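You operate a simulated robot arm through the tools that you are given. There is no shell and no other tool.

The job below is to be done with a simulated robot arm. You get a single attempt, and the scene is never put back.

Task
Test the clamped can: green tray if good, red tray if bad.
Fine: the trays beside the tester; it tests at a safe 12 V; switch off before the clamp opens, and leave it open; the dial is set, leave it.

It is judged by the outcome, as a careful person would: the job done as asked, and still so three seconds after it is handed in. It fails if anything else is knocked over, pushed out of place, dropped, spilled or broken.

Robot
A 7-joint arm with a two-finger parallel gripper, fixed in place. Base frame: the origin is at the foot of the arm, x ahead of it, y to its left, z up; the work surface is at about z = 720. Units: mm, rad, N and s.
With the tool pointing down near the work surface it reaches from about 160 to 680 mm from the base axis. Its first joint turns from -1.152 to 1.152 rad. Payload 2.4 kg.
The TCP is the grasp point between the finger pads, 30 mm short of the fingertips. In the tool frame z runs along the fingers and y along their closing line. Largest opening 94 mm; finger width 28, thickness 10; the body of the gripper, 50 by 96 mm, starts 55 mm behind the TCP.
Orientation is told as [roll, pitch, yaw] about the base's x, y, z axes, in that order, counted from this pose: with the fingers straight down and closing along the base's y, the tool's x points along the base's -x, its y along +y and its z along -z.

Tools
- The arm moves only by the tool jog_arm. Its argument "targets" is a list that holds one entry, the list of rows, each a list of 7 numbers: the shift along the base's x, y, z in cm, then the turn, a rotation vector about the base's x, y, z in rad, then the gripper command, from -1 (shut) to 1 (fully open), values between in proportion. In form: [[[tx, ty, tz, wx, wy, wz, claw], ...]]. A call has 1 to 20 rows; each row shifts and turns the commanded pose from where the row before left it. A row lasts 0.2 s, in which the tool goes at most 50 mm and 0.15 rad; a call with a longer step from one row to the next is refused whole, and so is a gripper value outside its range. Where a pose cannot be reached the arm comes as near as it can. A force on the tool above 40 N (or 10 N above the force at the start of the call, whichever is more), or a blocked arm, ends the call early, and 0.2 s more pass. Each finger travels about 153 mm/s and halts on what it meets, pressing with about 23 N; the grip force reading is that of the motor and also rises with nothing between the fingers. The clock runs only during rows and for 0.2 s after the last one: add rows that do not move to give the fingers time. It gives the time, the measured TCP pose, the force on the tool (base axes), the opening and the grip force at its end, in the units of the frame above (readings bear some noise), with the torque about the TCP (base axes, N m) and any sound that the robot's microphone picked up.
- Cameras (640 x 400 px; columns grow to the right, rows downward): "scene" is fixed at [43.6, 458, 1442.1]; the picture's right is [-0.88, -0.47, 0.00], its down [-0.27, 0.50, -0.82] and it looks along [0.39, -0.72, -0.57] (base axes); focal length 323 px, centre (320, 200). "wrist" rides on the gripper at [76, 14, -103] in the tool frame; the picture's right is [-0.18, 0.98, 0.00], its down [-0.75, -0.14, -0.64] and it looks along [-0.63, -0.12, 0.77] (tool axes); focal length 243 px, centre (320, 200).
- snapshot(camera): a new picture of that camera. No time passes.
- pixel_to_xyz(camera, pixels): for up to 12 pixels [column, row] of the newest picture of that camera ("zoom" is the newest enlarged one), the place [x, y, z] in the base frame of the surface seen there, good to about 2 mm, but the place of the scene camera against the robot may be out by one fixed shift of up to 25 mm in any direction. No time passes.
- enlarge(camera, box): a new picture of the part [left, top, right, bottom] of that camera's present view, enlarged. No time passes.
- sign_off(): hands the job in; it is judged then, once.

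Unless the task says otherwise, let go and move clear before handing in.

The tools are called after "Emit:" by a JSON object that holds its "api" and its "payload". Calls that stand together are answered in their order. jog_arm: Moves the arm, as the interface text tells. Its arguments: {"type":"object","properties":{"targets":{"type":"array"}},"required":["targets"]} The other tools are called the same way: snapshot (camera) takes a picture; pixel_to_xyz (camera, pixels) gives the place of the surface under pixels of a picture; enlarge (camera, box) takes an enlarged picture of a part of a camera's view; sign_off () hands the job in.

At the start:

```text
clock: 0.0
tcp_pos: [311.0, -184.1, 1221.7]
ee_rot: [0.0, -0.001, -0.001]
force: [-0.4, -0.5, 1.0]
wrist_torque: [0.01, 0.04, -0.02]
opening: 94.0
gripper_force: 0.1
```

scene: 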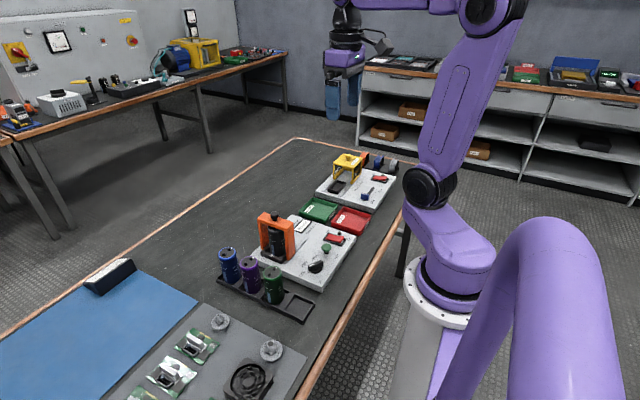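
wrist: 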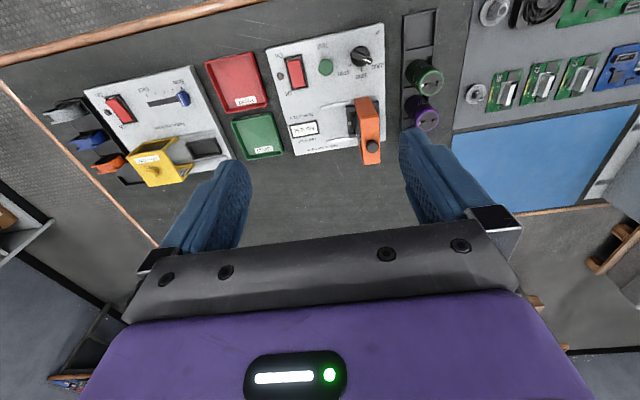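

The pictures show a tester with an orange clamp at about (275,240) in the scene view, a red rocker switch, a green button and a dial, with green and red trays beside it. I'll enlarge these parts before moving.

Emit:
{"api": "enlarge", "payload": {"camera": "scene", "box": [210, 180, 370, 330]}}

Emit:
{"api": "enlarge", "payload": {"camera": "wrist", "box": [190, 10, 460, 180]}}

```text
2.67 times, centred on (290, 255) of scene
```

zoom: 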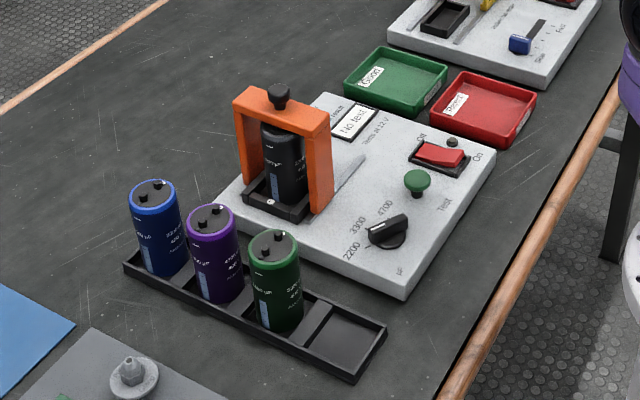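

```text
2.35 times, centred on (325, 95) of wrist
```

zoom: 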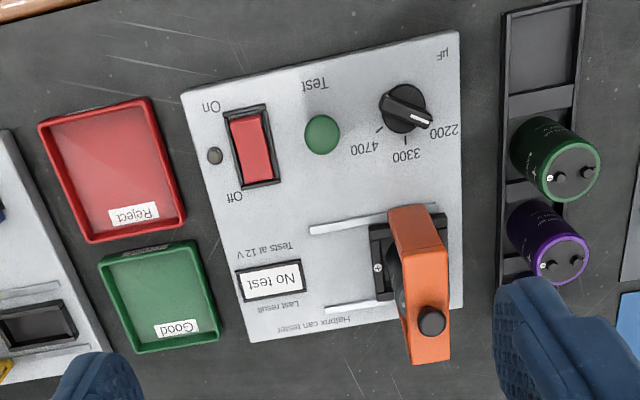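

The zoom shows the rocker (On away from the trays' end, Off nearer the label), a green Test button, the dial, a "No test" display and an orange arch with a black knob standing over two slots. I'll measure these places with the wrist camera.

Emit:
{"api": "pixel_to_xyz", "payload": {"camera": "zoom", "pixels": [[253, 145], [321, 135], [405, 108], [425, 240], [432, 320], [380, 250], [272, 282], [160, 295], [112, 170], [190, 100], [452, 36], [255, 338]]}}

Emit:
{"api": "snapshot", "payload": {"camera": "wrist"}}

```text
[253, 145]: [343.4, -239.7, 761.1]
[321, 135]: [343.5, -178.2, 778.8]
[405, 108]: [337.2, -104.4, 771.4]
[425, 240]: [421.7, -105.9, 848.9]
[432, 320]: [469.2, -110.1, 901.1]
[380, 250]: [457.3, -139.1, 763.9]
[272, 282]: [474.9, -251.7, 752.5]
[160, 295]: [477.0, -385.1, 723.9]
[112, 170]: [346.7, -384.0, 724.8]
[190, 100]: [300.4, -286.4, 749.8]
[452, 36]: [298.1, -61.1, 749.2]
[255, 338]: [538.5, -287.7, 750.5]
```

```text
taken
```

wrist: 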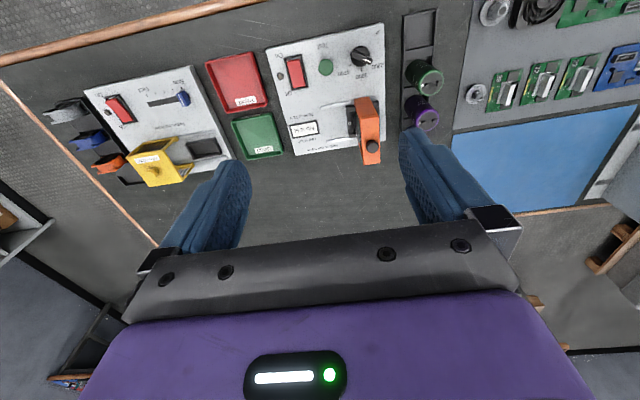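

The panel is square to the base axes (top at z≈750), with the arch at y≈-106 and slots running towards -y. I'll zoom in on the clamp from the scene camera and move the arm for a closer wrist view, staying well above everything.

Emit:
{"api": "enlarge", "payload": {"camera": "scene", "box": [245, 200, 325, 250]}}

Emit:
{"api": "jog_arm", "payload": {"targets": [[[0, 2, -4, 0, 0, 0, 1], [0, 2, -4, 0, 0, 0, 1], [0, 2, -4, 0, 0, 0, 1], [0, 2, -4, 0, 0, 0, 1], [0, 1, -4, 0, 0, 0, 1], [0, 1, -2, 0, 0, 0, 1], [0, 0, 0, 0, 0, 0, 1]]]}}

```text
8.00 times, centred on (285, 225) of scene
```

zoom: 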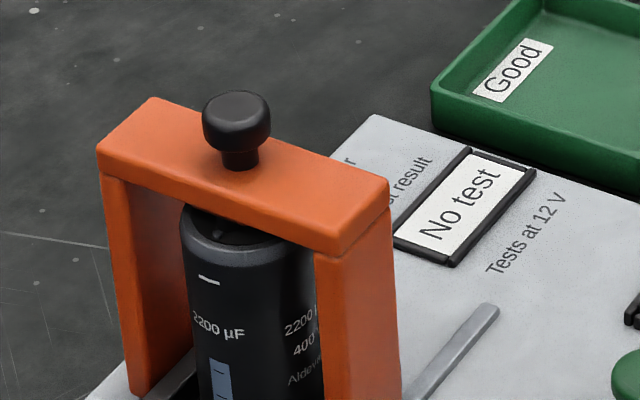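

```text
clock: 1.6
tcp_pos: [310.8, -83.5, 1000.3]
ee_rot: [0.001, -0.001, -0.002]
force: [0.6, -0.1, -0.5]
wrist_torque: [-0.01, 0.01, 0.0]
opening: 94.3
gripper_force: 0.1
```

The can reads "2200 µF 400 V" and the arch slides in slots with a knob on top. Now I'll look with the wrist camera from the closer position.

Emit:
{"api": "snapshot", "payload": {"camera": "wrist"}}

Emit:
{"api": "enlarge", "payload": {"camera": "wrist", "box": [160, 20, 420, 220]}}

Emit:
{"api": "enlarge", "payload": {"camera": "scene", "box": [240, 205, 340, 290]}}

```text
taken
```

wrist: 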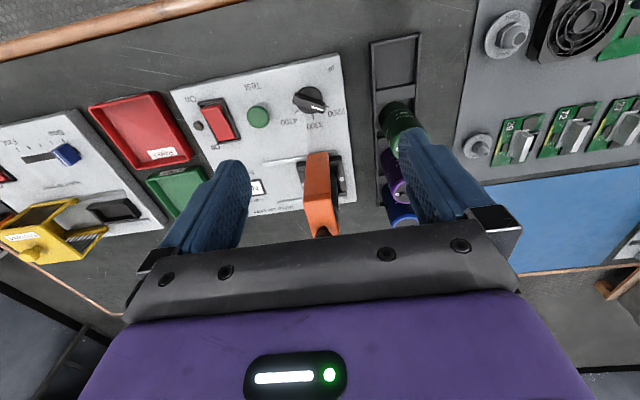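

```text
2.00 times, centred on (290, 120) of wrist
```

zoom: 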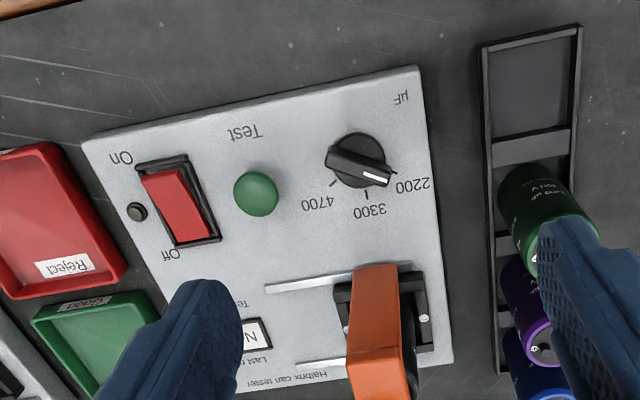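

```text
4.71 times, centred on (290, 248) of scene
```

zoom: 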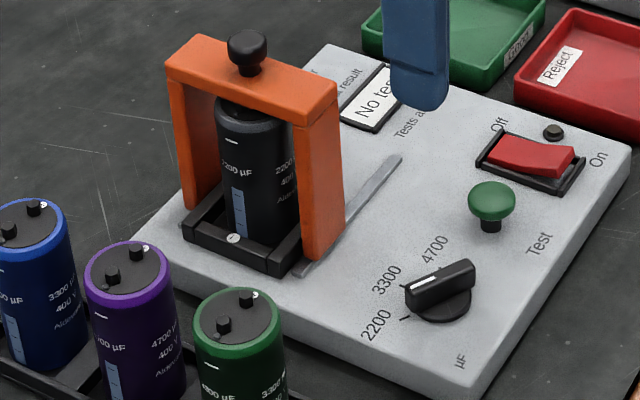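

The dial's white tick points at 2200, matching the can, and the rocker sits Off (its On end at low x is raised). I'll enlarge the rocker and button in the wrist view to get exact touch points.

Emit:
{"api": "enlarge", "payload": {"camera": "wrist", "box": [190, 80, 290, 145]}}

```text
6.15 times, centred on (240, 112) of wrist
```

zoom: 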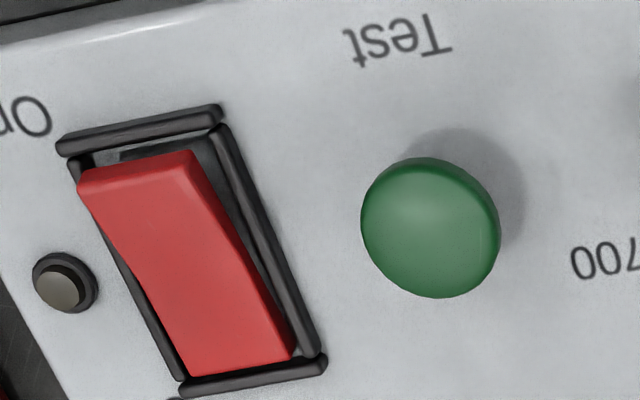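

Emit:
{"api": "pixel_to_xyz", "payload": {"camera": "zoom", "pixels": [[135, 175], [150, 200], [185, 265], [235, 355], [80, 190], [190, 160], [195, 370], [290, 350], [430, 230], [370, 215], [495, 235], [65, 285]]}}

Emit:
{"api": "enlarge", "payload": {"camera": "wrist", "box": [280, 130, 380, 240]}}

```text
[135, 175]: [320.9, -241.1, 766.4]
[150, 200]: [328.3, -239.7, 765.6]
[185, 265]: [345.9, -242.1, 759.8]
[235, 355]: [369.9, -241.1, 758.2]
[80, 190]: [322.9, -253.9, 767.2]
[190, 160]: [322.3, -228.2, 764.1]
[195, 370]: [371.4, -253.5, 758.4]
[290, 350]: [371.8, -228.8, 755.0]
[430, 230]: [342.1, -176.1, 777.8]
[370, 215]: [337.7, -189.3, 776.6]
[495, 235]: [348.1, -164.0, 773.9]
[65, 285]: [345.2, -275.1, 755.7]
```

```text
3.64 times, centred on (330, 185) of wrist
```

zoom: 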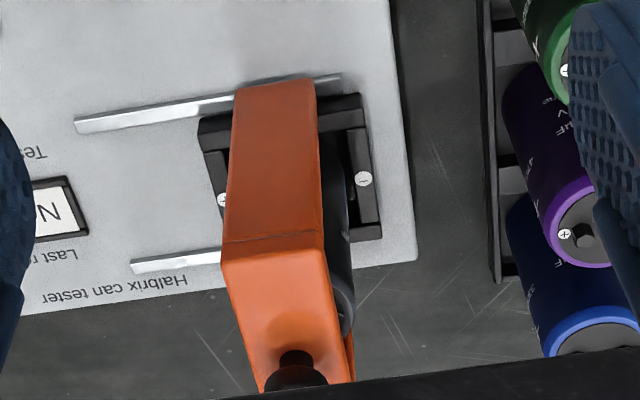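

The rocker spans x 321–371, y −254…−228, and the button's top centre is near (343, −177, 778). Now measuring the arch, slots and socket in this enlarged view.

Emit:
{"api": "pixel_to_xyz", "payload": {"camera": "zoom", "pixels": [[80, 125], [335, 80], [135, 265], [240, 95], [310, 85], [230, 250], [320, 235], [275, 240], [295, 360], [365, 110], [375, 235], [205, 135]]}}

Emit:
{"api": "enlarge", "payload": {"camera": "scene", "box": [245, 200, 345, 290]}}

```text
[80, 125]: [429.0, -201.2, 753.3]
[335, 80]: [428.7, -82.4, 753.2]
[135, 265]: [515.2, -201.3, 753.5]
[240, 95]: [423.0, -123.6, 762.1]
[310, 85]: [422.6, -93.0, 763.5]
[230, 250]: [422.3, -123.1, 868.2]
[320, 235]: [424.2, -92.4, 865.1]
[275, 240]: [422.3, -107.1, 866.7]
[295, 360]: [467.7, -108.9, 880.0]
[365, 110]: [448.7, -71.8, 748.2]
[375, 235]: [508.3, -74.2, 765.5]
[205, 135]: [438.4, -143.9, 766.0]
```

```text
4.44 times, centred on (295, 245) of scene
```

zoom: 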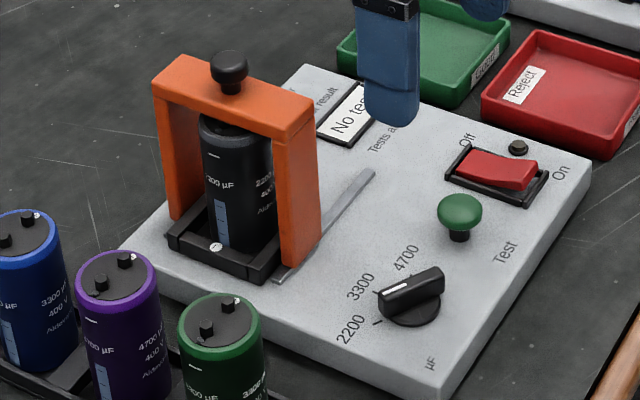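

The arch legs are at y −124…−93 with slots running to y≈−201, so it slides towards −y; the knob is near (469, −108, 880+). Before pressing, I'll check the height of the rocker's frame and the nearby cans.

Emit:
{"api": "pixel_to_xyz", "payload": {"camera": "wrist", "pixels": [[211, 101], [213, 138], [236, 133], [241, 142], [228, 104], [204, 120], [400, 120], [395, 160], [398, 190], [380, 60], [400, 215], [322, 234]]}}

Emit:
{"api": "enlarge", "payload": {"camera": "wrist", "box": [190, 80, 290, 145]}}

```text
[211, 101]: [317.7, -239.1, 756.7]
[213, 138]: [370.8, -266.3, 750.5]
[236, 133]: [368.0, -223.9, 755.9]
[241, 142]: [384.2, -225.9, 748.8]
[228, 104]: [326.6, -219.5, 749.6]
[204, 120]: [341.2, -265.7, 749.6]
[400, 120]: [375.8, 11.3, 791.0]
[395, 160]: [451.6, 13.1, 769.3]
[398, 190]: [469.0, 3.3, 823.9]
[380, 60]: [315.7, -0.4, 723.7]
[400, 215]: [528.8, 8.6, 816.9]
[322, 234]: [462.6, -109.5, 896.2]
```

```text
6.15 times, centred on (240, 112) of wrist
```

zoom: 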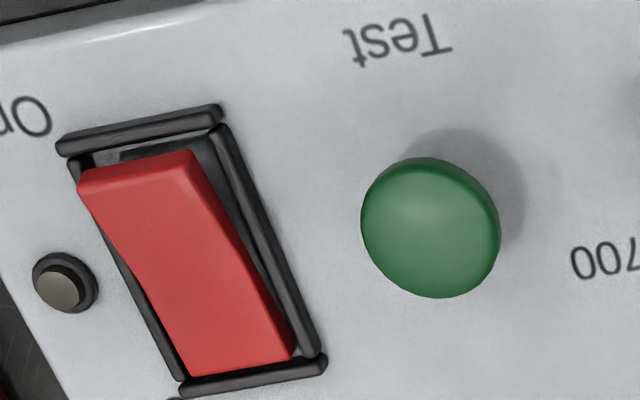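

The frame tops out at z≈756 around the rocker, whose On end is at z≈766, and the rack cans at y≥0 are well away. I'll close the fingers and go to a point above the rocker's On end (329, −241), with tips at z≈785.

Emit:
{"api": "jog_arm", "payload": {"targets": [[[0.3, -2.63, -2.0, 0, 0, 0, -1], [0.3, -2.63, -3.0, 0, 0, 0, -1], [0.3, -2.63, -3.5, 0, 0, 0, -1], [0.3, -2.63, -3.5, 0, 0, 0, -1], [0.3, -2.63, -3.5, 0, 0, 0, -1], [0.32, -2.6, -3.0, 0, 0, 0, -1], [0, 0, 0, 0, 0, 0, -1], [0, 0, 0, 0, 0, 0, -1]]]}}

Emit:
{"api": "enlarge", "payload": {"camera": "scene", "box": [245, 180, 375, 280]}}

Emit:
{"api": "snapshot", "payload": {"camera": "wrist"}}

```text
clock: 3.4
tcp_pos: [326.5, -240.5, 815.6]
ee_rot: [-0.002, 0.001, -0.002]
force: [-0.3, -0.9, 0.3]
wrist_torque: [-0.01, -0.01, -0.01]
opening: 0.0
gripper_force: 22.9
```

```text
4.00 times, centred on (310, 230) of scene
```

zoom: 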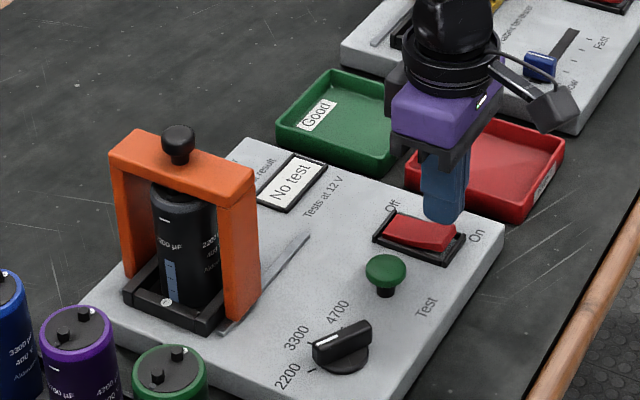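

```text
taken
```

wrist: 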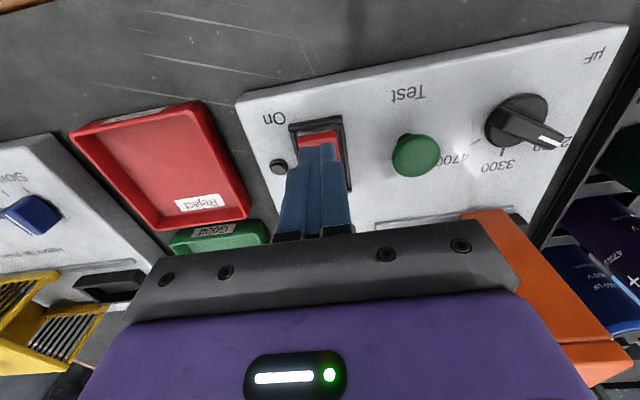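

The closed fingertips are over the rocker's On end at (326.5, −240.5) with tips at z≈785.6. I'll press down slowly to tip z≈760 and check.

Emit:
{"api": "jog_arm", "payload": {"targets": [[[0.1, 0, -1.0, 0, 0, 0, -1], [0.1, 0, -0.6, 0, 0, 0, -1], [0, 0, -0.3, 0, 0, 0, -1], [0, 0, -0.3, 0, 0, 0, -1], [0, 0, -0.3, 0, 0, 0, -1], [0, 0, 0, 0, 0, 0, -1]]]}}

Emit:
{"api": "enlarge", "payload": {"camera": "scene", "box": [285, 190, 375, 260]}}

```text
clock: 4.8
tcp_pos: [330.0, -241.3, 792.3]
ee_rot: [0.0, -0.001, 0.0]
force: [-2.9, 0.2, 9.7]
wrist_torque: [-0.01, -0.06, 0.07]
opening: 0.2
gripper_force: 23.0
```

```text
5.71 times, centred on (330, 225) of scene
```

zoom: 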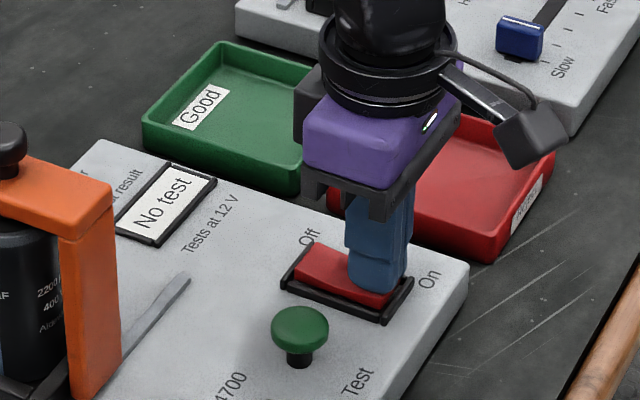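

The rocker appears to be tipping (contact force 9.7 N, tip at z≈762). I'll press a few mm more in small steps.

Emit:
{"api": "jog_arm", "payload": {"targets": [[[-0.1, 0, -0.2, 0, 0, 0, -1], [0, 0, -0.2, 0, 0, 0, -1], [0, 0, -0.15, 0, 0, 0, -1], [0, 0, 0, 0, 0, 0, -1]]]}}

Emit:
{"api": "enlarge", "payload": {"camera": "scene", "box": [285, 190, 375, 260]}}

```text
clock: 5.2
tcp_pos: [328.5, -240.0, 792.4]
ee_rot: [-0.002, 0.0, -0.001]
force: [-1.9, 1.0, 8.7]
wrist_torque: [0.0, -0.06, 0.07]
opening: 0.0
gripper_force: 23.3
heard: click
stopped in row 2: the force on the tool passed its limit at 48 N (the readings are from after the stop); the commanded pose is now the measured one
```

```text
5.71 times, centred on (330, 225) of scene
```

zoom: 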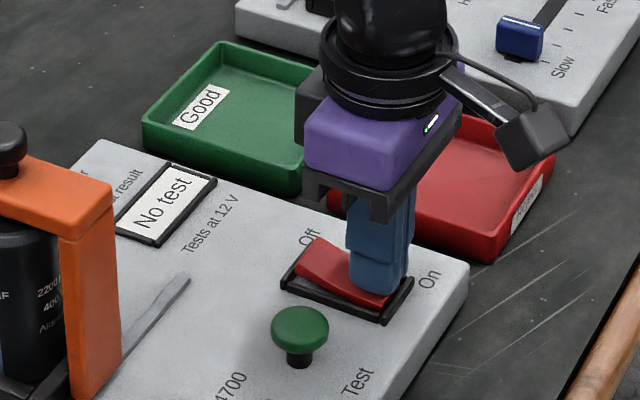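

A click was heard and the Off end of the rocker is now raised at (325,250) in the zoom. I'll lift off and check the rocker and the lamp.

Emit:
{"api": "jog_arm", "payload": {"targets": [[[0, 0, 1.0, 0, 0, 0, -1], [0, 0, 2.5, 0, 0, 0, -1], [0, 0, 0, 0, 0, 0, -1]]]}}

Emit:
{"api": "enlarge", "payload": {"camera": "scene", "box": [285, 190, 375, 260]}}

Emit:
{"api": "enlarge", "payload": {"camera": "wrist", "box": [240, 80, 460, 240]}}

```text
clock: 6.0
tcp_pos: [330.0, -239.2, 826.9]
ee_rot: [-0.002, 0.0, -0.002]
force: [-0.6, 0.2, -0.5]
wrist_torque: [-0.01, 0.02, 0.03]
opening: 0.0
gripper_force: 22.9
```

```text
5.71 times, centred on (330, 225) of scene
```

zoom: 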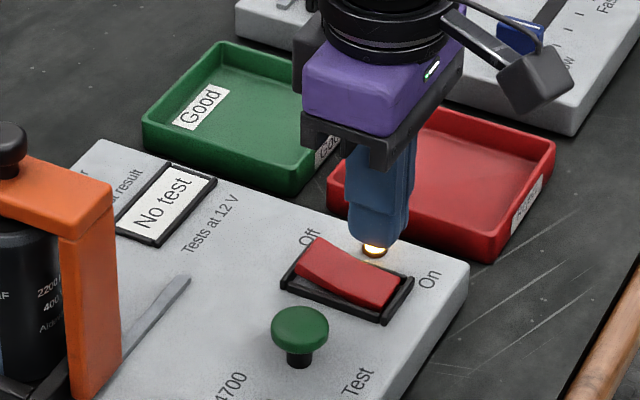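

```text
2.50 times, centred on (350, 160) of wrist
```

zoom: 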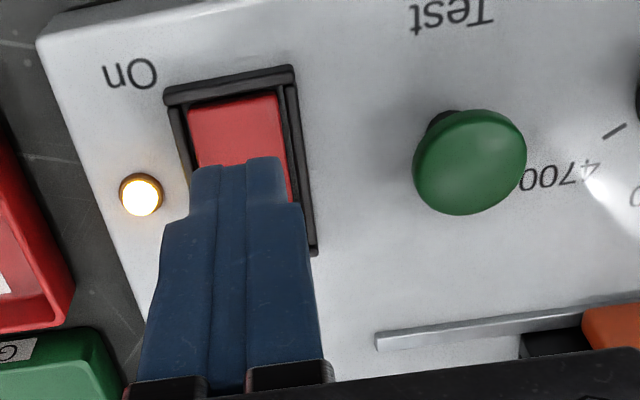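

The lamp at (140,195) is lit amber and the rocker is On. Next I move over the Test button at (343, −177) and press it gently.

Emit:
{"api": "jog_arm", "payload": {"targets": [[[0.5, 3.1, 0, 0, 0, 0, -1], [0.8, 3.1, 0, 0, 0, 0, -1], [0, 0, 0, 0, 0, 0, -1], [0, 0, -1.2, 0, 0, 0, -1], [0, 0, -0.5, 0, 0, 0, -1], [0, 0, -0.2, 0, 0, 0, -1], [0, 0, -0.2, 0, 0, 0, -1], [0, 0, 0, 0, 0, 0, -1]]]}}

Emit:
{"api": "enlarge", "payload": {"camera": "scene", "box": [260, 190, 375, 270]}}

```text
clock: 7.8
tcp_pos: [343.2, -179.6, 805.5]
ee_rot: [-0.002, -0.003, 0.0]
force: [0.2, 0.2, 0.5]
wrist_torque: [-0.02, 0.02, -0.01]
opening: 0.0
gripper_force: 22.3
```

```text
5.00 times, centred on (318, 230) of scene
```

zoom: 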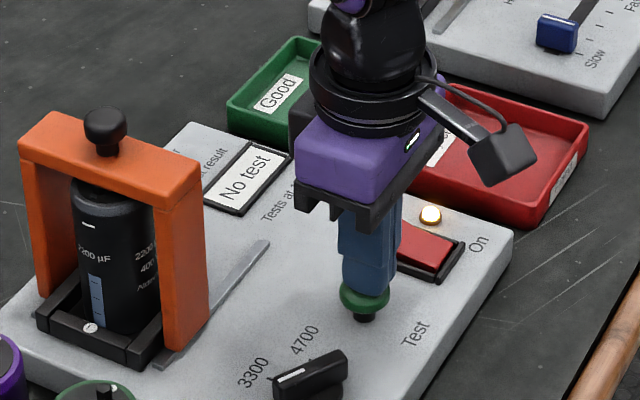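

The tip is at z≈775.5, just touching the button with almost no force. I'll press further in 1.5–2 mm steps.

Emit:
{"api": "jog_arm", "payload": {"targets": [[[0, 0.2, -0.2, 0, 0, 0, -1], [0, 0, -0.2, 0, 0, 0, -1], [0, 0, -0.2, 0, 0, 0, -1], [0, 0, 0, 0, 0, 0, -1]]]}}

Emit:
{"api": "enlarge", "payload": {"camera": "scene", "box": [260, 190, 375, 270]}}

```text
clock: 8.8
tcp_pos: [342.4, -177.1, 799.6]
ee_rot: [-0.001, -0.002, -0.002]
force: [1.4, 0.9, 1.5]
wrist_torque: [0.02, -0.01, 0.02]
opening: 0.1
gripper_force: 23.2
heard: click
```

```text
5.00 times, centred on (318, 230) of scene
```

zoom: 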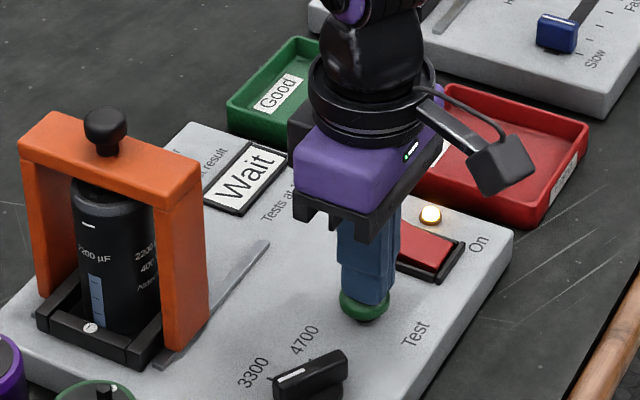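

A click was heard and the display now reads "Wait" at (245,180). I'll lift off the button and let time pass.

Emit:
{"api": "jog_arm", "payload": {"targets": [[[0, 0, 1.0, 0, 0, 0, -1], [0, 0, 1.5, 0, 0, 0, -1], [0, 0, 1.0, 0, 0, 0, -1], [0, 0, 0, 0, 0, 0, -1], [0, 0, 0, 0, 0, 0, -1], [0, 0, 0, 0, 0, 0, -1]]]}}

Emit:
{"api": "enlarge", "payload": {"camera": "scene", "box": [260, 190, 375, 270]}}

```text
clock: 10.2
tcp_pos: [342.6, -177.9, 834.7]
ee_rot: [-0.001, -0.001, -0.002]
force: [-0.1, 0.4, 1.0]
wrist_torque: [0.03, 0.02, 0.0]
opening: 0.1
gripper_force: 22.8
```

```text
5.00 times, centred on (318, 230) of scene
```

zoom: 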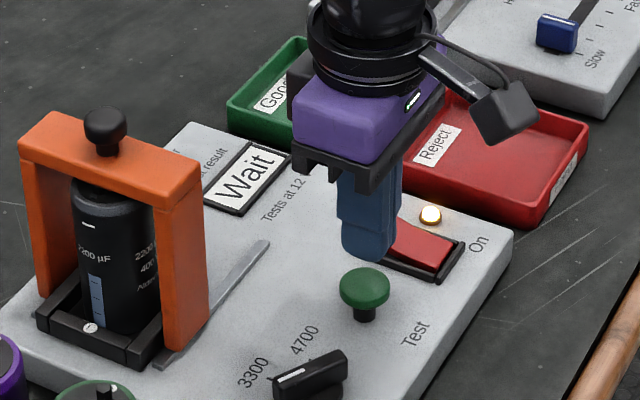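

The display still says "Wait" and the button has come back up. I'll let a few more seconds pass without moving.

Emit:
{"api": "jog_arm", "payload": {"targets": [[[0, 0, 0, 0, 0, 0, -1], [0, 0, 0, 0, 0, 0, -1], [0, 0, 0, 0, 0, 0, -1], [0, 0, 0, 0, 0, 0, -1], [0, 0, 0, 0, 0, 0, -1], [0, 0, 0, 0, 0, 0, -1], [0, 0, 0, 0, 0, 0, -1], [0, 0, 0, 0, 0, 0, -1], [0, 0, 0, 0, 0, 0, -1], [0, 0, 0, 0, 0, 0, -1]]]}}

Emit:
{"api": "enlarge", "payload": {"camera": "scene", "box": [260, 190, 375, 270]}}

```text
clock: 12.4
tcp_pos: [341.9, -175.9, 833.9]
ee_rot: [-0.003, 0.0, -0.002]
force: [0.5, -0.4, -0.3]
wrist_torque: [-0.02, 0.03, -0.01]
opening: 0.0
gripper_force: 23.0
```

```text
5.00 times, centred on (318, 230) of scene
```

zoom: 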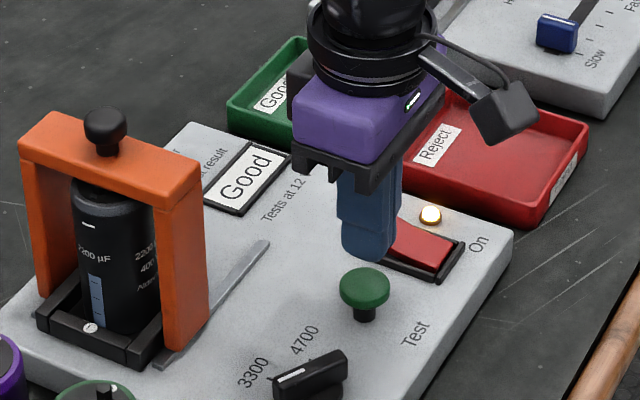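

The display now reads "Good" at (245,178), so the can goes to the green tray. First I'll switch off by pressing the rocker's Off end at (364, −240.5).

Emit:
{"api": "jog_arm", "payload": {"targets": [[[1.1, -3.2, 0, 0, 0, 0, -1], [1.1, -3.25, 0, 0, 0, 0, -1], [0, 0, 0, 0, 0, 0, -1], [0, 0, -1.5, 0, 0, 0, -1], [0, 0, -1.5, 0, 0, 0, -1], [0, 0, -0.6, 0, 0, 0, -1], [0, 0, -0.3, 0, 0, 0, -1], [0, 0, 0, 0, 0, 0, -1]]]}}

Emit:
{"api": "enlarge", "payload": {"camera": "scene", "box": [260, 190, 375, 270]}}

```text
clock: 14.2
tcp_pos: [364.4, -241.6, 795.6]
ee_rot: [-0.001, -0.002, -0.002]
force: [0.7, 0.3, 0.1]
wrist_torque: [0.04, -0.03, 0.0]
opening: 0.0
gripper_force: 23.7
```

```text
5.00 times, centred on (318, 230) of scene
```

zoom: 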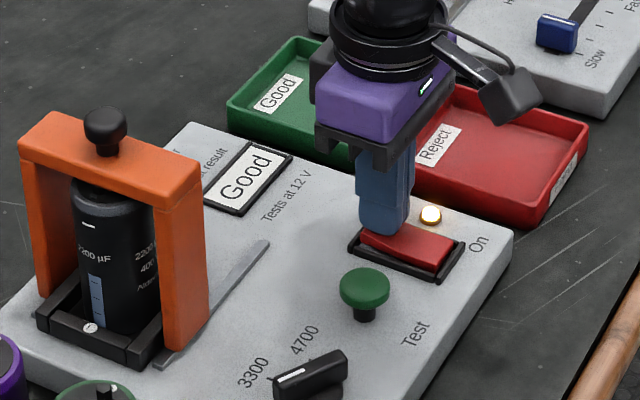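

The tip is at z≈765.6 on the Off end with the lamp still lit. I'll press down a few mm more.

Emit:
{"api": "jog_arm", "payload": {"targets": [[[0, 0, -0.2, 0, 0, 0, -1], [0, 0, -0.2, 0, 0, 0, -1], [0, 0, -0.15, 0, 0, 0, -1], [0, 0, -0.15, 0, 0, 0, -1], [0, 0, 0, 0, 0, 0, -1]]]}}

Emit:
{"api": "enlarge", "payload": {"camera": "scene", "box": [260, 190, 375, 270]}}

```text
clock: 15.1
tcp_pos: [364.8, -241.7, 792.1]
ee_rot: [-0.001, -0.004, -0.004]
force: [-0.5, 1.2, 7.2]
wrist_torque: [0.04, 0.12, -0.03]
opening: 0.0
gripper_force: 23.0
heard: click
stopped in row 4: the force on the tool passed its limit at 49 N (the readings are from after the stop); the commanded pose is now the measured one
```

```text
5.00 times, centred on (318, 230) of scene
```

zoom: 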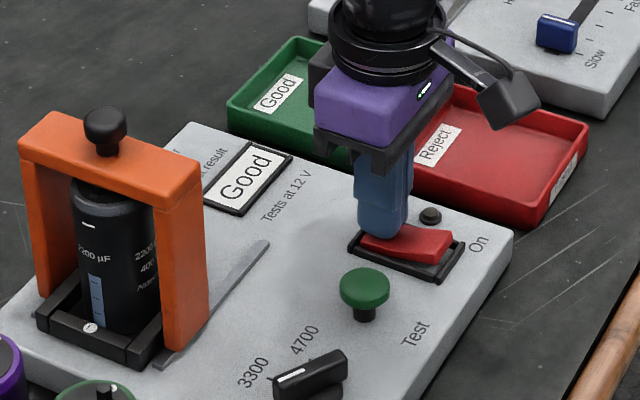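

The lamp at (430,215) has gone out and a click was heard, so the tester is Off. I'll rise clear, open the fingers and move to a viewpoint for the knob.

Emit:
{"api": "jog_arm", "payload": {"targets": [[[0, 0, 2, 0, 0, 0, -1], [0, 0, 4.5, 0, 0, 0, -1], [0, 0, 4.5, 0, 0, 0, -1], [0, 0, 4.5, 0, 0, 0, -1], [0, 2, 3, 0, 0, 0, 0], [0.5, 4, 0, 0, 0, 0, 1], [0.5, 4, 0, 0, 0, 0, 1], [0.5, 4, 0, 0, 0, 0, 1], [0.5, 1, 0, 0, 0, 0, 1], [0, 0, 0, 0, 0, 0, 1]]]}}

Emit:
{"api": "snapshot", "payload": {"camera": "wrist"}}

Emit:
{"api": "snapshot", "payload": {"camera": "scene"}}

```text
clock: 17.3
tcp_pos: [385.0, -92.2, 977.6]
ee_rot: [-0.002, -0.005, -0.004]
force: [0.0, -0.1, -0.5]
wrist_torque: [0.02, 0.02, 0.02]
opening: 94.0
gripper_force: 0.1
```

```text
taken
```

wrist: 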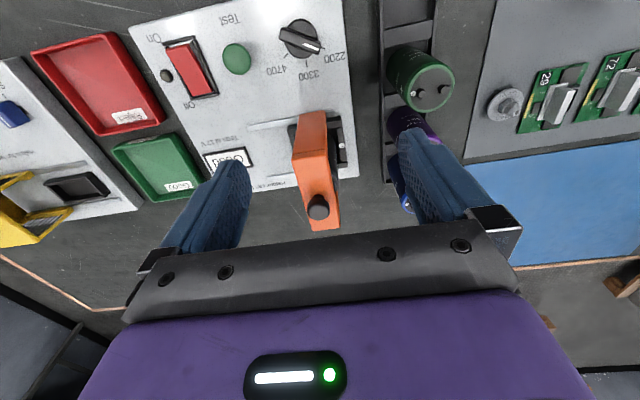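

```text
taken
```

scene: 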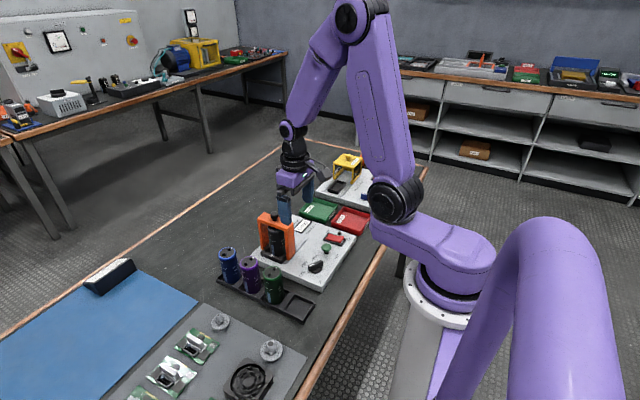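

Emit:
{"api": "enlarge", "payload": {"camera": "wrist", "box": [270, 100, 370, 240]}}

```text
2.86 times, centred on (320, 170) of wrist
```

zoom: 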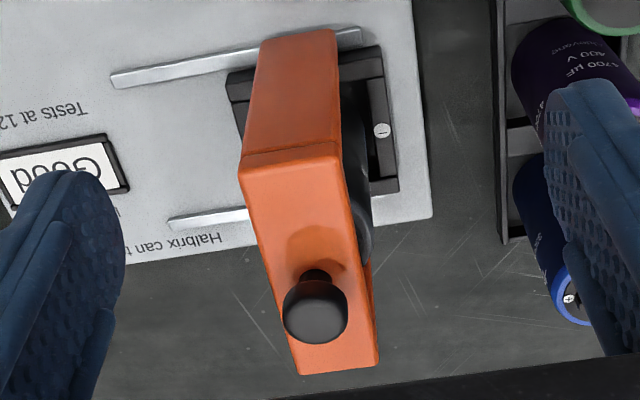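

The wrist zoom shows the knob at (315,310) and the top beam from (290,160) to (335,370). I'll measure the knob, beam and the visible can top.

Emit:
{"api": "pixel_to_xyz", "payload": {"camera": "zoom", "pixels": [[315, 315], [286, 315], [345, 310], [315, 338], [315, 290], [290, 160], [335, 360], [245, 170], [340, 150], [365, 240], [360, 190], [318, 274]]}}

Emit:
{"api": "enlarge", "payload": {"camera": "scene", "box": [240, 200, 320, 265]}}

```text
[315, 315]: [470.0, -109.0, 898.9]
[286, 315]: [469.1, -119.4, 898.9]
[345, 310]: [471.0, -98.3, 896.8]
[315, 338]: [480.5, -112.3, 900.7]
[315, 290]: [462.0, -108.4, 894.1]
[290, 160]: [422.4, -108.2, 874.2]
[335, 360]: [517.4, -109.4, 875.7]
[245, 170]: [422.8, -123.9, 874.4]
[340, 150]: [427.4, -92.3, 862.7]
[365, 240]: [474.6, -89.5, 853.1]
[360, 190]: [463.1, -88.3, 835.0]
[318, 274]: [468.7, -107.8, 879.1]
```

```text
6.15 times, centred on (280, 232) of scene
```

zoom: 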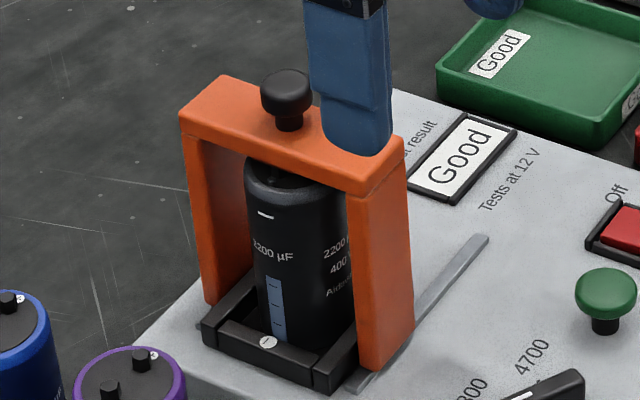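

The knob's cap is centred at about (470.5, −109), top z≈900, above the beam top at z≈875. I'll go over it with fingers part open and lower to TCP z≈909, so tips stay ~4 mm above the beam.

Emit:
{"api": "jog_arm", "payload": {"targets": [[[2.8, -0.5, 0, 0, 0, 0, 0.2], [2.9, -0.6, 0, 0, 0, 0, 0.1], [2.85, -0.56, 0, 0, 0, 0, 0.06], [0, 0, 0, 0, 0, 0, 0.06], [0, 0, -3, 0, 0, 0, 0.06], [0, 0, -2.5, 0, 0, 0, 0.06], [0, 0, -1.3, 0, 0, 0, 0.06], [0, 0, 0, 0, 0, 0, 0.06]]]}}

Emit:
{"api": "enlarge", "payload": {"camera": "scene", "box": [240, 180, 340, 265]}}

Emit:
{"api": "snapshot", "payload": {"camera": "wrist"}}

```text
clock: 19.1
tcp_pos: [471.6, -106.8, 910.0]
ee_rot: [0.0, -0.003, -0.004]
force: [-0.7, 0.3, 1.0]
wrist_torque: [-0.03, -0.03, 0.02]
opening: 49.7
gripper_force: 0.0
```

```text
4.71 times, centred on (290, 222) of scene
```

zoom: 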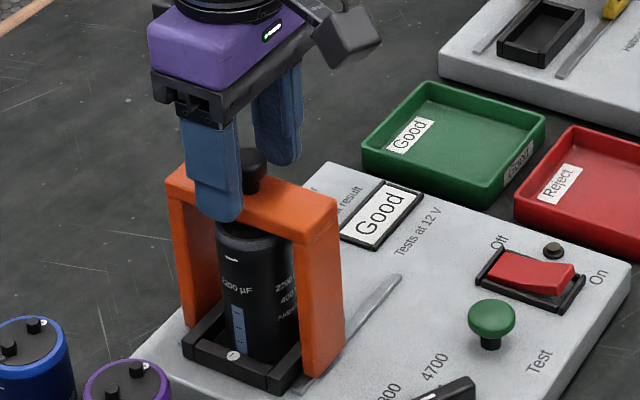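

```text
taken
```

wrist: 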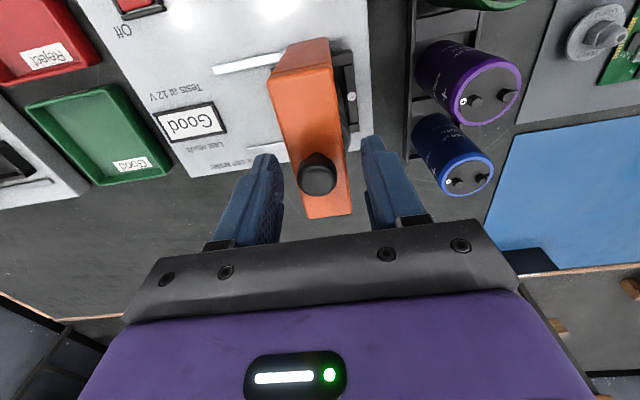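

The knob sits between the fingers at (318,172) in the wrist view. I'll close on it.

Emit:
{"api": "jog_arm", "payload": {"targets": [[[0, -0.1, 0, 0, 0, 0, -0.3], [0, 0, 0, 0, 0, 0, -1], [0, 0, 0, 0, 0, 0, -1]]]}}

```text
clock: 19.9
tcp_pos: [472.4, -110.8, 909.6]
ee_rot: [-0.004, -0.004, -0.005]
force: [1.1, -8.6, -6.2]
wrist_torque: [-0.07, -0.39, -0.17]
opening: 23.8
gripper_force: 45.0
```

The knob is gripped (opening 23.8 mm). I'll try sliding it gently towards −y to see if the arch moves.

Emit:
{"api": "jog_arm", "payload": {"targets": [[[0, -0.5, 0, 0, 0, 0, -1], [0, -0.5, 0, 0, 0, 0, -1], [0, -0.5, 0, 0, 0, 0, -1], [0, 0, 0, 0, 0, 0, -1]]]}}

Emit:
{"api": "enlarge", "payload": {"camera": "scene", "box": [240, 180, 340, 265]}}

```text
clock: 20.9
tcp_pos: [471.7, -124.4, 909.9]
ee_rot: [-0.004, -0.002, -0.002]
force: [5.7, 1.2, 3.3]
wrist_torque: [0.09, 0.94, 0.2]
opening: 23.6
gripper_force: 45.3
```

```text
4.71 times, centred on (290, 222) of scene
```

zoom: 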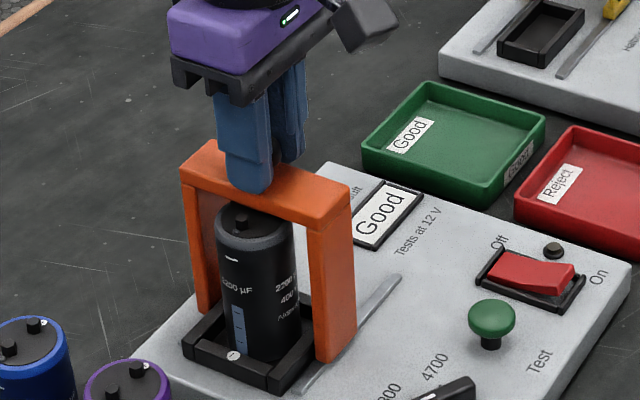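

The arch moved with the knob (now y≈−124) at low force, uncovering the can. I'll continue sliding to about y≈−182.

Emit:
{"api": "jog_arm", "payload": {"targets": [[[0, -0.8, 0, 0, 0, 0, -1], [0, -0.8, 0, 0, 0, 0, -1], [0, -0.8, 0, 0, 0, 0, -1], [0, -0.8, 0, 0, 0, 0, -1], [0, -0.8, 0, 0, 0, 0, -1], [0, -0.8, 0, 0, 0, 0, -1], [0, -0.8, 0, 0, 0, 0, -1], [0, -0.4, 0, 0, 0, 0, -1], [0, 0, 0, 0, 0, 0, -1]]]}}

Emit:
{"api": "enlarge", "payload": {"camera": "scene", "box": [240, 180, 340, 265]}}

```text
clock: 22.7
tcp_pos: [471.5, -176.0, 908.9]
ee_rot: [0.004, 0.002, 0.007]
force: [-3.1, 5.7, 5.7]
wrist_torque: [0.12, -0.42, 0.02]
opening: 23.7
gripper_force: 44.9
stopped in row 9: the force on the tool passed its limit at 44 N (the readings are from after the stop); the commanded pose is now the measured one
```

```text
4.71 times, centred on (290, 222) of scene
```

zoom: 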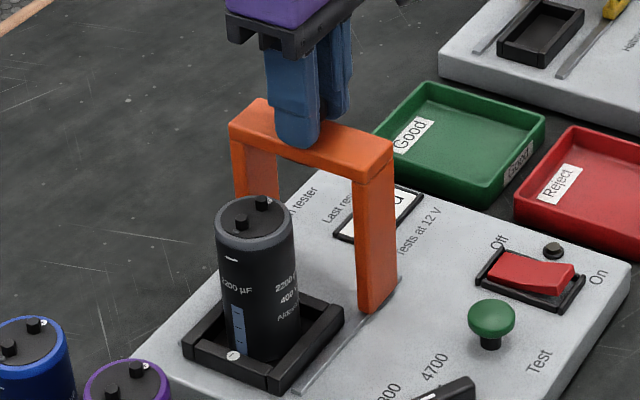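

The arch has hit its stop at y≈−176 and the can stands fully uncovered. I'll release the knob and rise straight up.

Emit:
{"api": "jog_arm", "payload": {"targets": [[[0, 0, 0, 0, 0, 0, -0.3], [0, 0, 0, 0, 0, 0, 0.06], [0, 0, 0, 0, 0, 0, 0.06], [0, 0, 2, 0, 0, 0, 0.06], [0, 0, 4, 0, 0, 0, 0.06], [0, 0, 2, 0, 0, 0, 0.06], [-4, 1, 0, 0, 0, 0, 0.5], [-4, 3, 0, 0, 0, 0, 1], [0, 3, 0, 0, 0, 0, 1], [0, 0, 0, 0, 0, 0, 1]]]}}

Emit:
{"api": "snapshot", "payload": {"camera": "wrist"}}

Emit:
{"api": "enlarge", "payload": {"camera": "scene", "box": [240, 180, 340, 265]}}

```text
clock: 24.9
tcp_pos: [393.9, -106.1, 988.8]
ee_rot: [0.0, 0.002, 0.006]
force: [1.0, 0.4, -0.1]
wrist_torque: [0.02, -0.03, 0.0]
opening: 94.2
gripper_force: 0.0
```

```text
taken
```

wrist: 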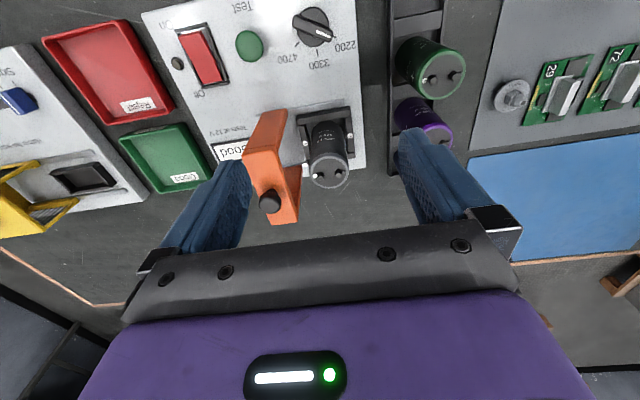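

```text
4.71 times, centred on (290, 222) of scene
```

zoom: 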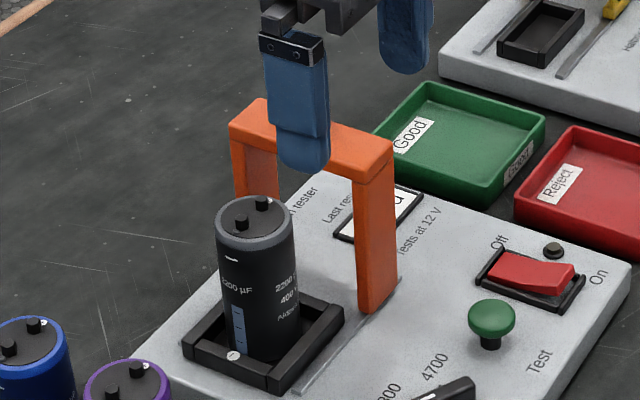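

Emit:
{"api": "enlarge", "payload": {"camera": "wrist", "box": [230, 90, 390, 230]}}

```text
2.86 times, centred on (310, 160) of wrist
```

zoom: 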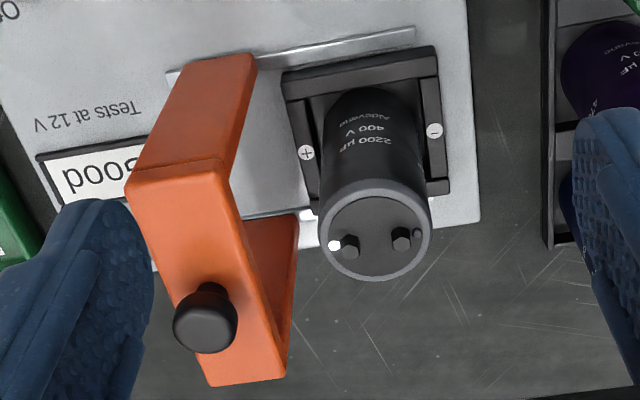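

The can's top rim is clear at (375,230) in the zoom, with the arch parked at (200,250). I'll measure the can's rim, its sides, the arch's near face and the green tray.

Emit:
{"api": "pixel_to_xyz", "payload": {"camera": "zoom", "pixels": [[375, 245], [322, 235], [428, 225], [375, 277], [372, 188], [348, 245], [375, 150], [330, 150], [240, 260], [285, 85], [440, 185], [428, 130]]}}

Emit:
{"api": "pixel_to_xyz", "payload": {"camera": "wrist", "pixels": [[162, 158], [120, 137], [176, 125], [205, 178], [158, 192], [150, 150], [185, 180], [425, 80], [440, 80], [420, 115]]}}

```text
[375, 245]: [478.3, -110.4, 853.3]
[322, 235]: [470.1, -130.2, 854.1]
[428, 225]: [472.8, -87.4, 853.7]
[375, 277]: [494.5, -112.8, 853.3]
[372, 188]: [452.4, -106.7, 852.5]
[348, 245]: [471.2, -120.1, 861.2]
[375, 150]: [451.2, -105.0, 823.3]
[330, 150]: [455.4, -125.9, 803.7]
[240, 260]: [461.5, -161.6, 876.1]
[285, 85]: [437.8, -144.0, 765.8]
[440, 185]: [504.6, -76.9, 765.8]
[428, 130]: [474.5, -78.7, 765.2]
```

```text
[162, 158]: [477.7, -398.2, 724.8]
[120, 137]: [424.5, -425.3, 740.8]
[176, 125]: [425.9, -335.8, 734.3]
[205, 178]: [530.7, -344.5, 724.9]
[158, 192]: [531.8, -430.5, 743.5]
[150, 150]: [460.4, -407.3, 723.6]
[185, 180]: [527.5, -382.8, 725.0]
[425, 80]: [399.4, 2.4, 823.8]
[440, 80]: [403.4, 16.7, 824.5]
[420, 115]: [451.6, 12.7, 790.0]
```

The can is centred at about (473, −108.7), diameter ≈43, top z≈853, with the arch's near face at y≈−161.6. With the fingers opened to 64 mm they fit between; I'll go above the can to TCP z≈910 first and check.

Emit:
{"api": "jog_arm", "payload": {"targets": [[[2.6, -0.1, 0, 0, 0, 0, 0.36], [2.6, -0.1, 0, 0, 0, 0, 0.36], [2.7, -0.06, 0, 0, 0, -0.006, 0.36], [0, 0, -3, 0, 0, 0, 0.36], [0, 0, -3, 0, 0, 0, 0.36], [0, 0, -1.8, 0, 0, 0, 0.36], [0, 0, 0, 0, 0, 0, 0.36]]]}}

Emit:
{"api": "snapshot", "payload": {"camera": "wrist"}}

Emit:
{"api": "enlarge", "payload": {"camera": "scene", "box": [240, 180, 340, 265]}}

```text
clock: 26.5
tcp_pos: [469.0, -109.9, 912.2]
ee_rot: [0.002, 0.003, 0.0]
force: [-0.1, 0.3, -0.6]
wrist_torque: [-0.01, 0.03, 0.01]
opening: 63.7
gripper_force: 0.1
```

```text
taken
```

wrist: 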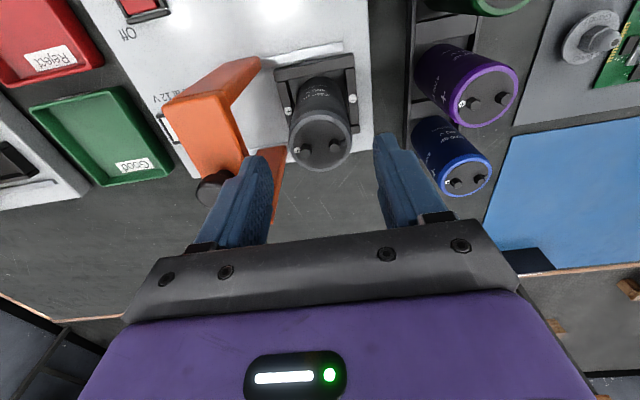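

```text
4.71 times, centred on (290, 222) of scene
```

zoom: 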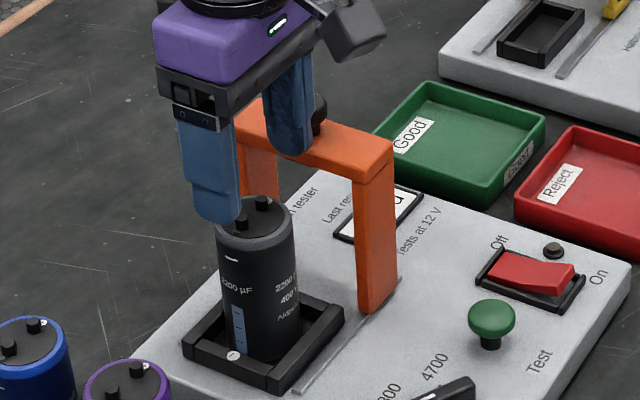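

The can's top sits between the fingers at (320,140) in the wrist view. I'll take one still reading to average out the position noise before lowering.

Emit:
{"api": "jog_arm", "payload": {"targets": [[[0, 0, 0, 0, 0, 0, 0.36]]]}}

Emit:
{"api": "enlarge", "payload": {"camera": "wrist", "box": [240, 60, 440, 220]}}

```text
clock: 26.9
tcp_pos: [469.1, -108.4, 912.6]
ee_rot: [0.004, 0.002, -0.001]
force: [0.4, 0.5, 0.2]
wrist_torque: [0.0, -0.02, -0.01]
opening: 64.1
gripper_force: 0.2
```

```text
2.50 times, centred on (340, 140) of wrist
```

zoom: 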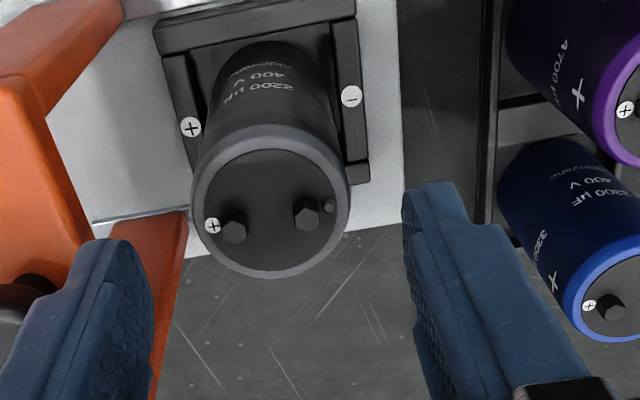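

Emit:
{"api": "pixel_to_xyz", "payload": {"camera": "zoom", "pixels": [[198, 215], [346, 195], [262, 130], [278, 272], [270, 215], [40, 130], [30, 95], [258, 100]]}}

```text
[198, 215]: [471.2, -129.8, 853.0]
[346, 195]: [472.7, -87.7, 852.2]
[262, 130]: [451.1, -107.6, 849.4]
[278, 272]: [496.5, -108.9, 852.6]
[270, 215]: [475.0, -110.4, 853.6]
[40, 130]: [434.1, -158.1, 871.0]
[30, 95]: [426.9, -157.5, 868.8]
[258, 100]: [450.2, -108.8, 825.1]
```

The can's centre is confirmed at about (473.5, −108.7), so I'll nudge +4 mm in x, narrow the opening to 58 mm and lower to TCP z≈826 with the fingers straddling the can.

Emit:
{"api": "jog_arm", "payload": {"targets": [[[0.4, 0, 0, 0, 0, 0, 0.234], [0, 0, 0, 0, 0, 0, 0.234], [0, 0, -2.5, 0, 0, 0, 0.234], [0, 0, -2, 0, 0, 0, 0.234], [0, 0, -2, 0, 0, 0, 0.234], [0, 0, -1.5, 0, 0, 0, 0.234], [0, 0, -0.6, 0, 0, 0, 0.234], [0, 0, 0, 0, 0, 0, 0.234]]]}}

Emit:
{"api": "enlarge", "payload": {"camera": "scene", "box": [240, 180, 340, 265]}}

Emit:
{"api": "snapshot", "payload": {"camera": "wrist"}}

```text
clock: 28.7
tcp_pos: [474.8, -110.0, 824.6]
ee_rot: [0.002, 0.001, -0.002]
force: [-0.5, -0.1, -0.4]
wrist_torque: [0.0, -0.04, -0.01]
opening: 58.1
gripper_force: 0.1
```

```text
4.71 times, centred on (290, 222) of scene
```

zoom: 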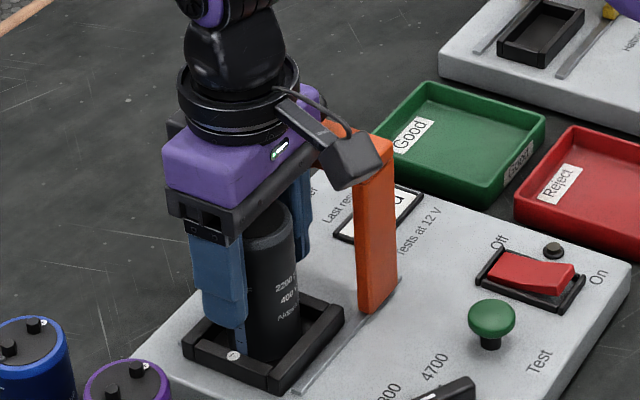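

```text
taken
```

wrist: 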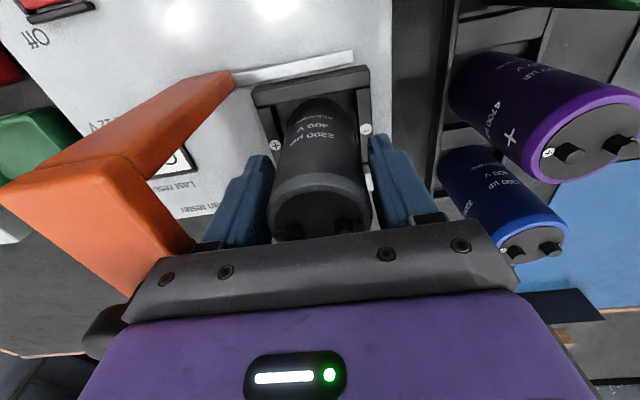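

The fingers straddle the can (opening 58 mm, no contact force). I'll close on it now.

Emit:
{"api": "jog_arm", "payload": {"targets": [[[0, 0.05, 0, 0, 0, 0, 0.0], [0, 0, 0, 0, 0, 0, -0.5], [0, 0, 0, 0, 0, 0, -1], [0, 0, 0, 0, 0, 0, -1]]]}}

```text
clock: 29.7
tcp_pos: [476.1, -109.6, 825.4]
ee_rot: [0.002, -0.001, -0.001]
force: [0.8, -2.7, 5.7]
wrist_torque: [-0.32, -0.07, 0.01]
opening: 46.7
gripper_force: 23.7
```

The can is gripped at 46.7 mm opening with about 23 N. I'll lift slowly at first and check that only the can comes up.

Emit:
{"api": "jog_arm", "payload": {"targets": [[[0, 0, 0.4, 0, 0, 0, -1], [0, 0, 0.6, 0, 0, 0, -1], [0, 0, 1, 0, 0, 0, -1], [0, 0, 1, 0, 0, 0, -1], [0, 0, 0, 0, 0, 0, -1]]]}}

Emit:
{"api": "enlarge", "payload": {"camera": "scene", "box": [240, 180, 340, 265]}}

```text
clock: 30.9
tcp_pos: [476.2, -108.5, 855.8]
ee_rot: [0.003, 0.001, 0.001]
force: [-0.4, -0.1, -2.5]
wrist_torque: [0.01, 0.01, 0.02]
opening: 47.1
gripper_force: 23.1
```

```text
4.71 times, centred on (290, 222) of scene
```

zoom: 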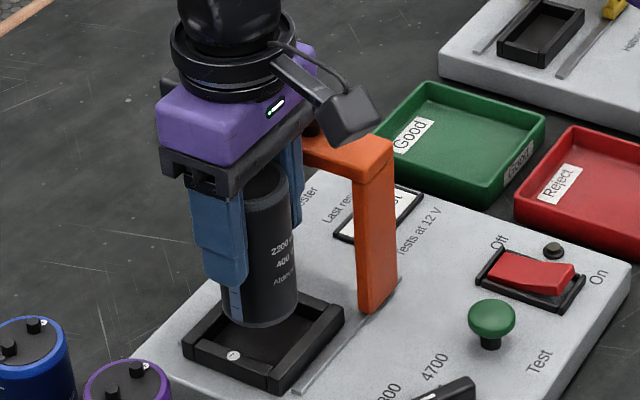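

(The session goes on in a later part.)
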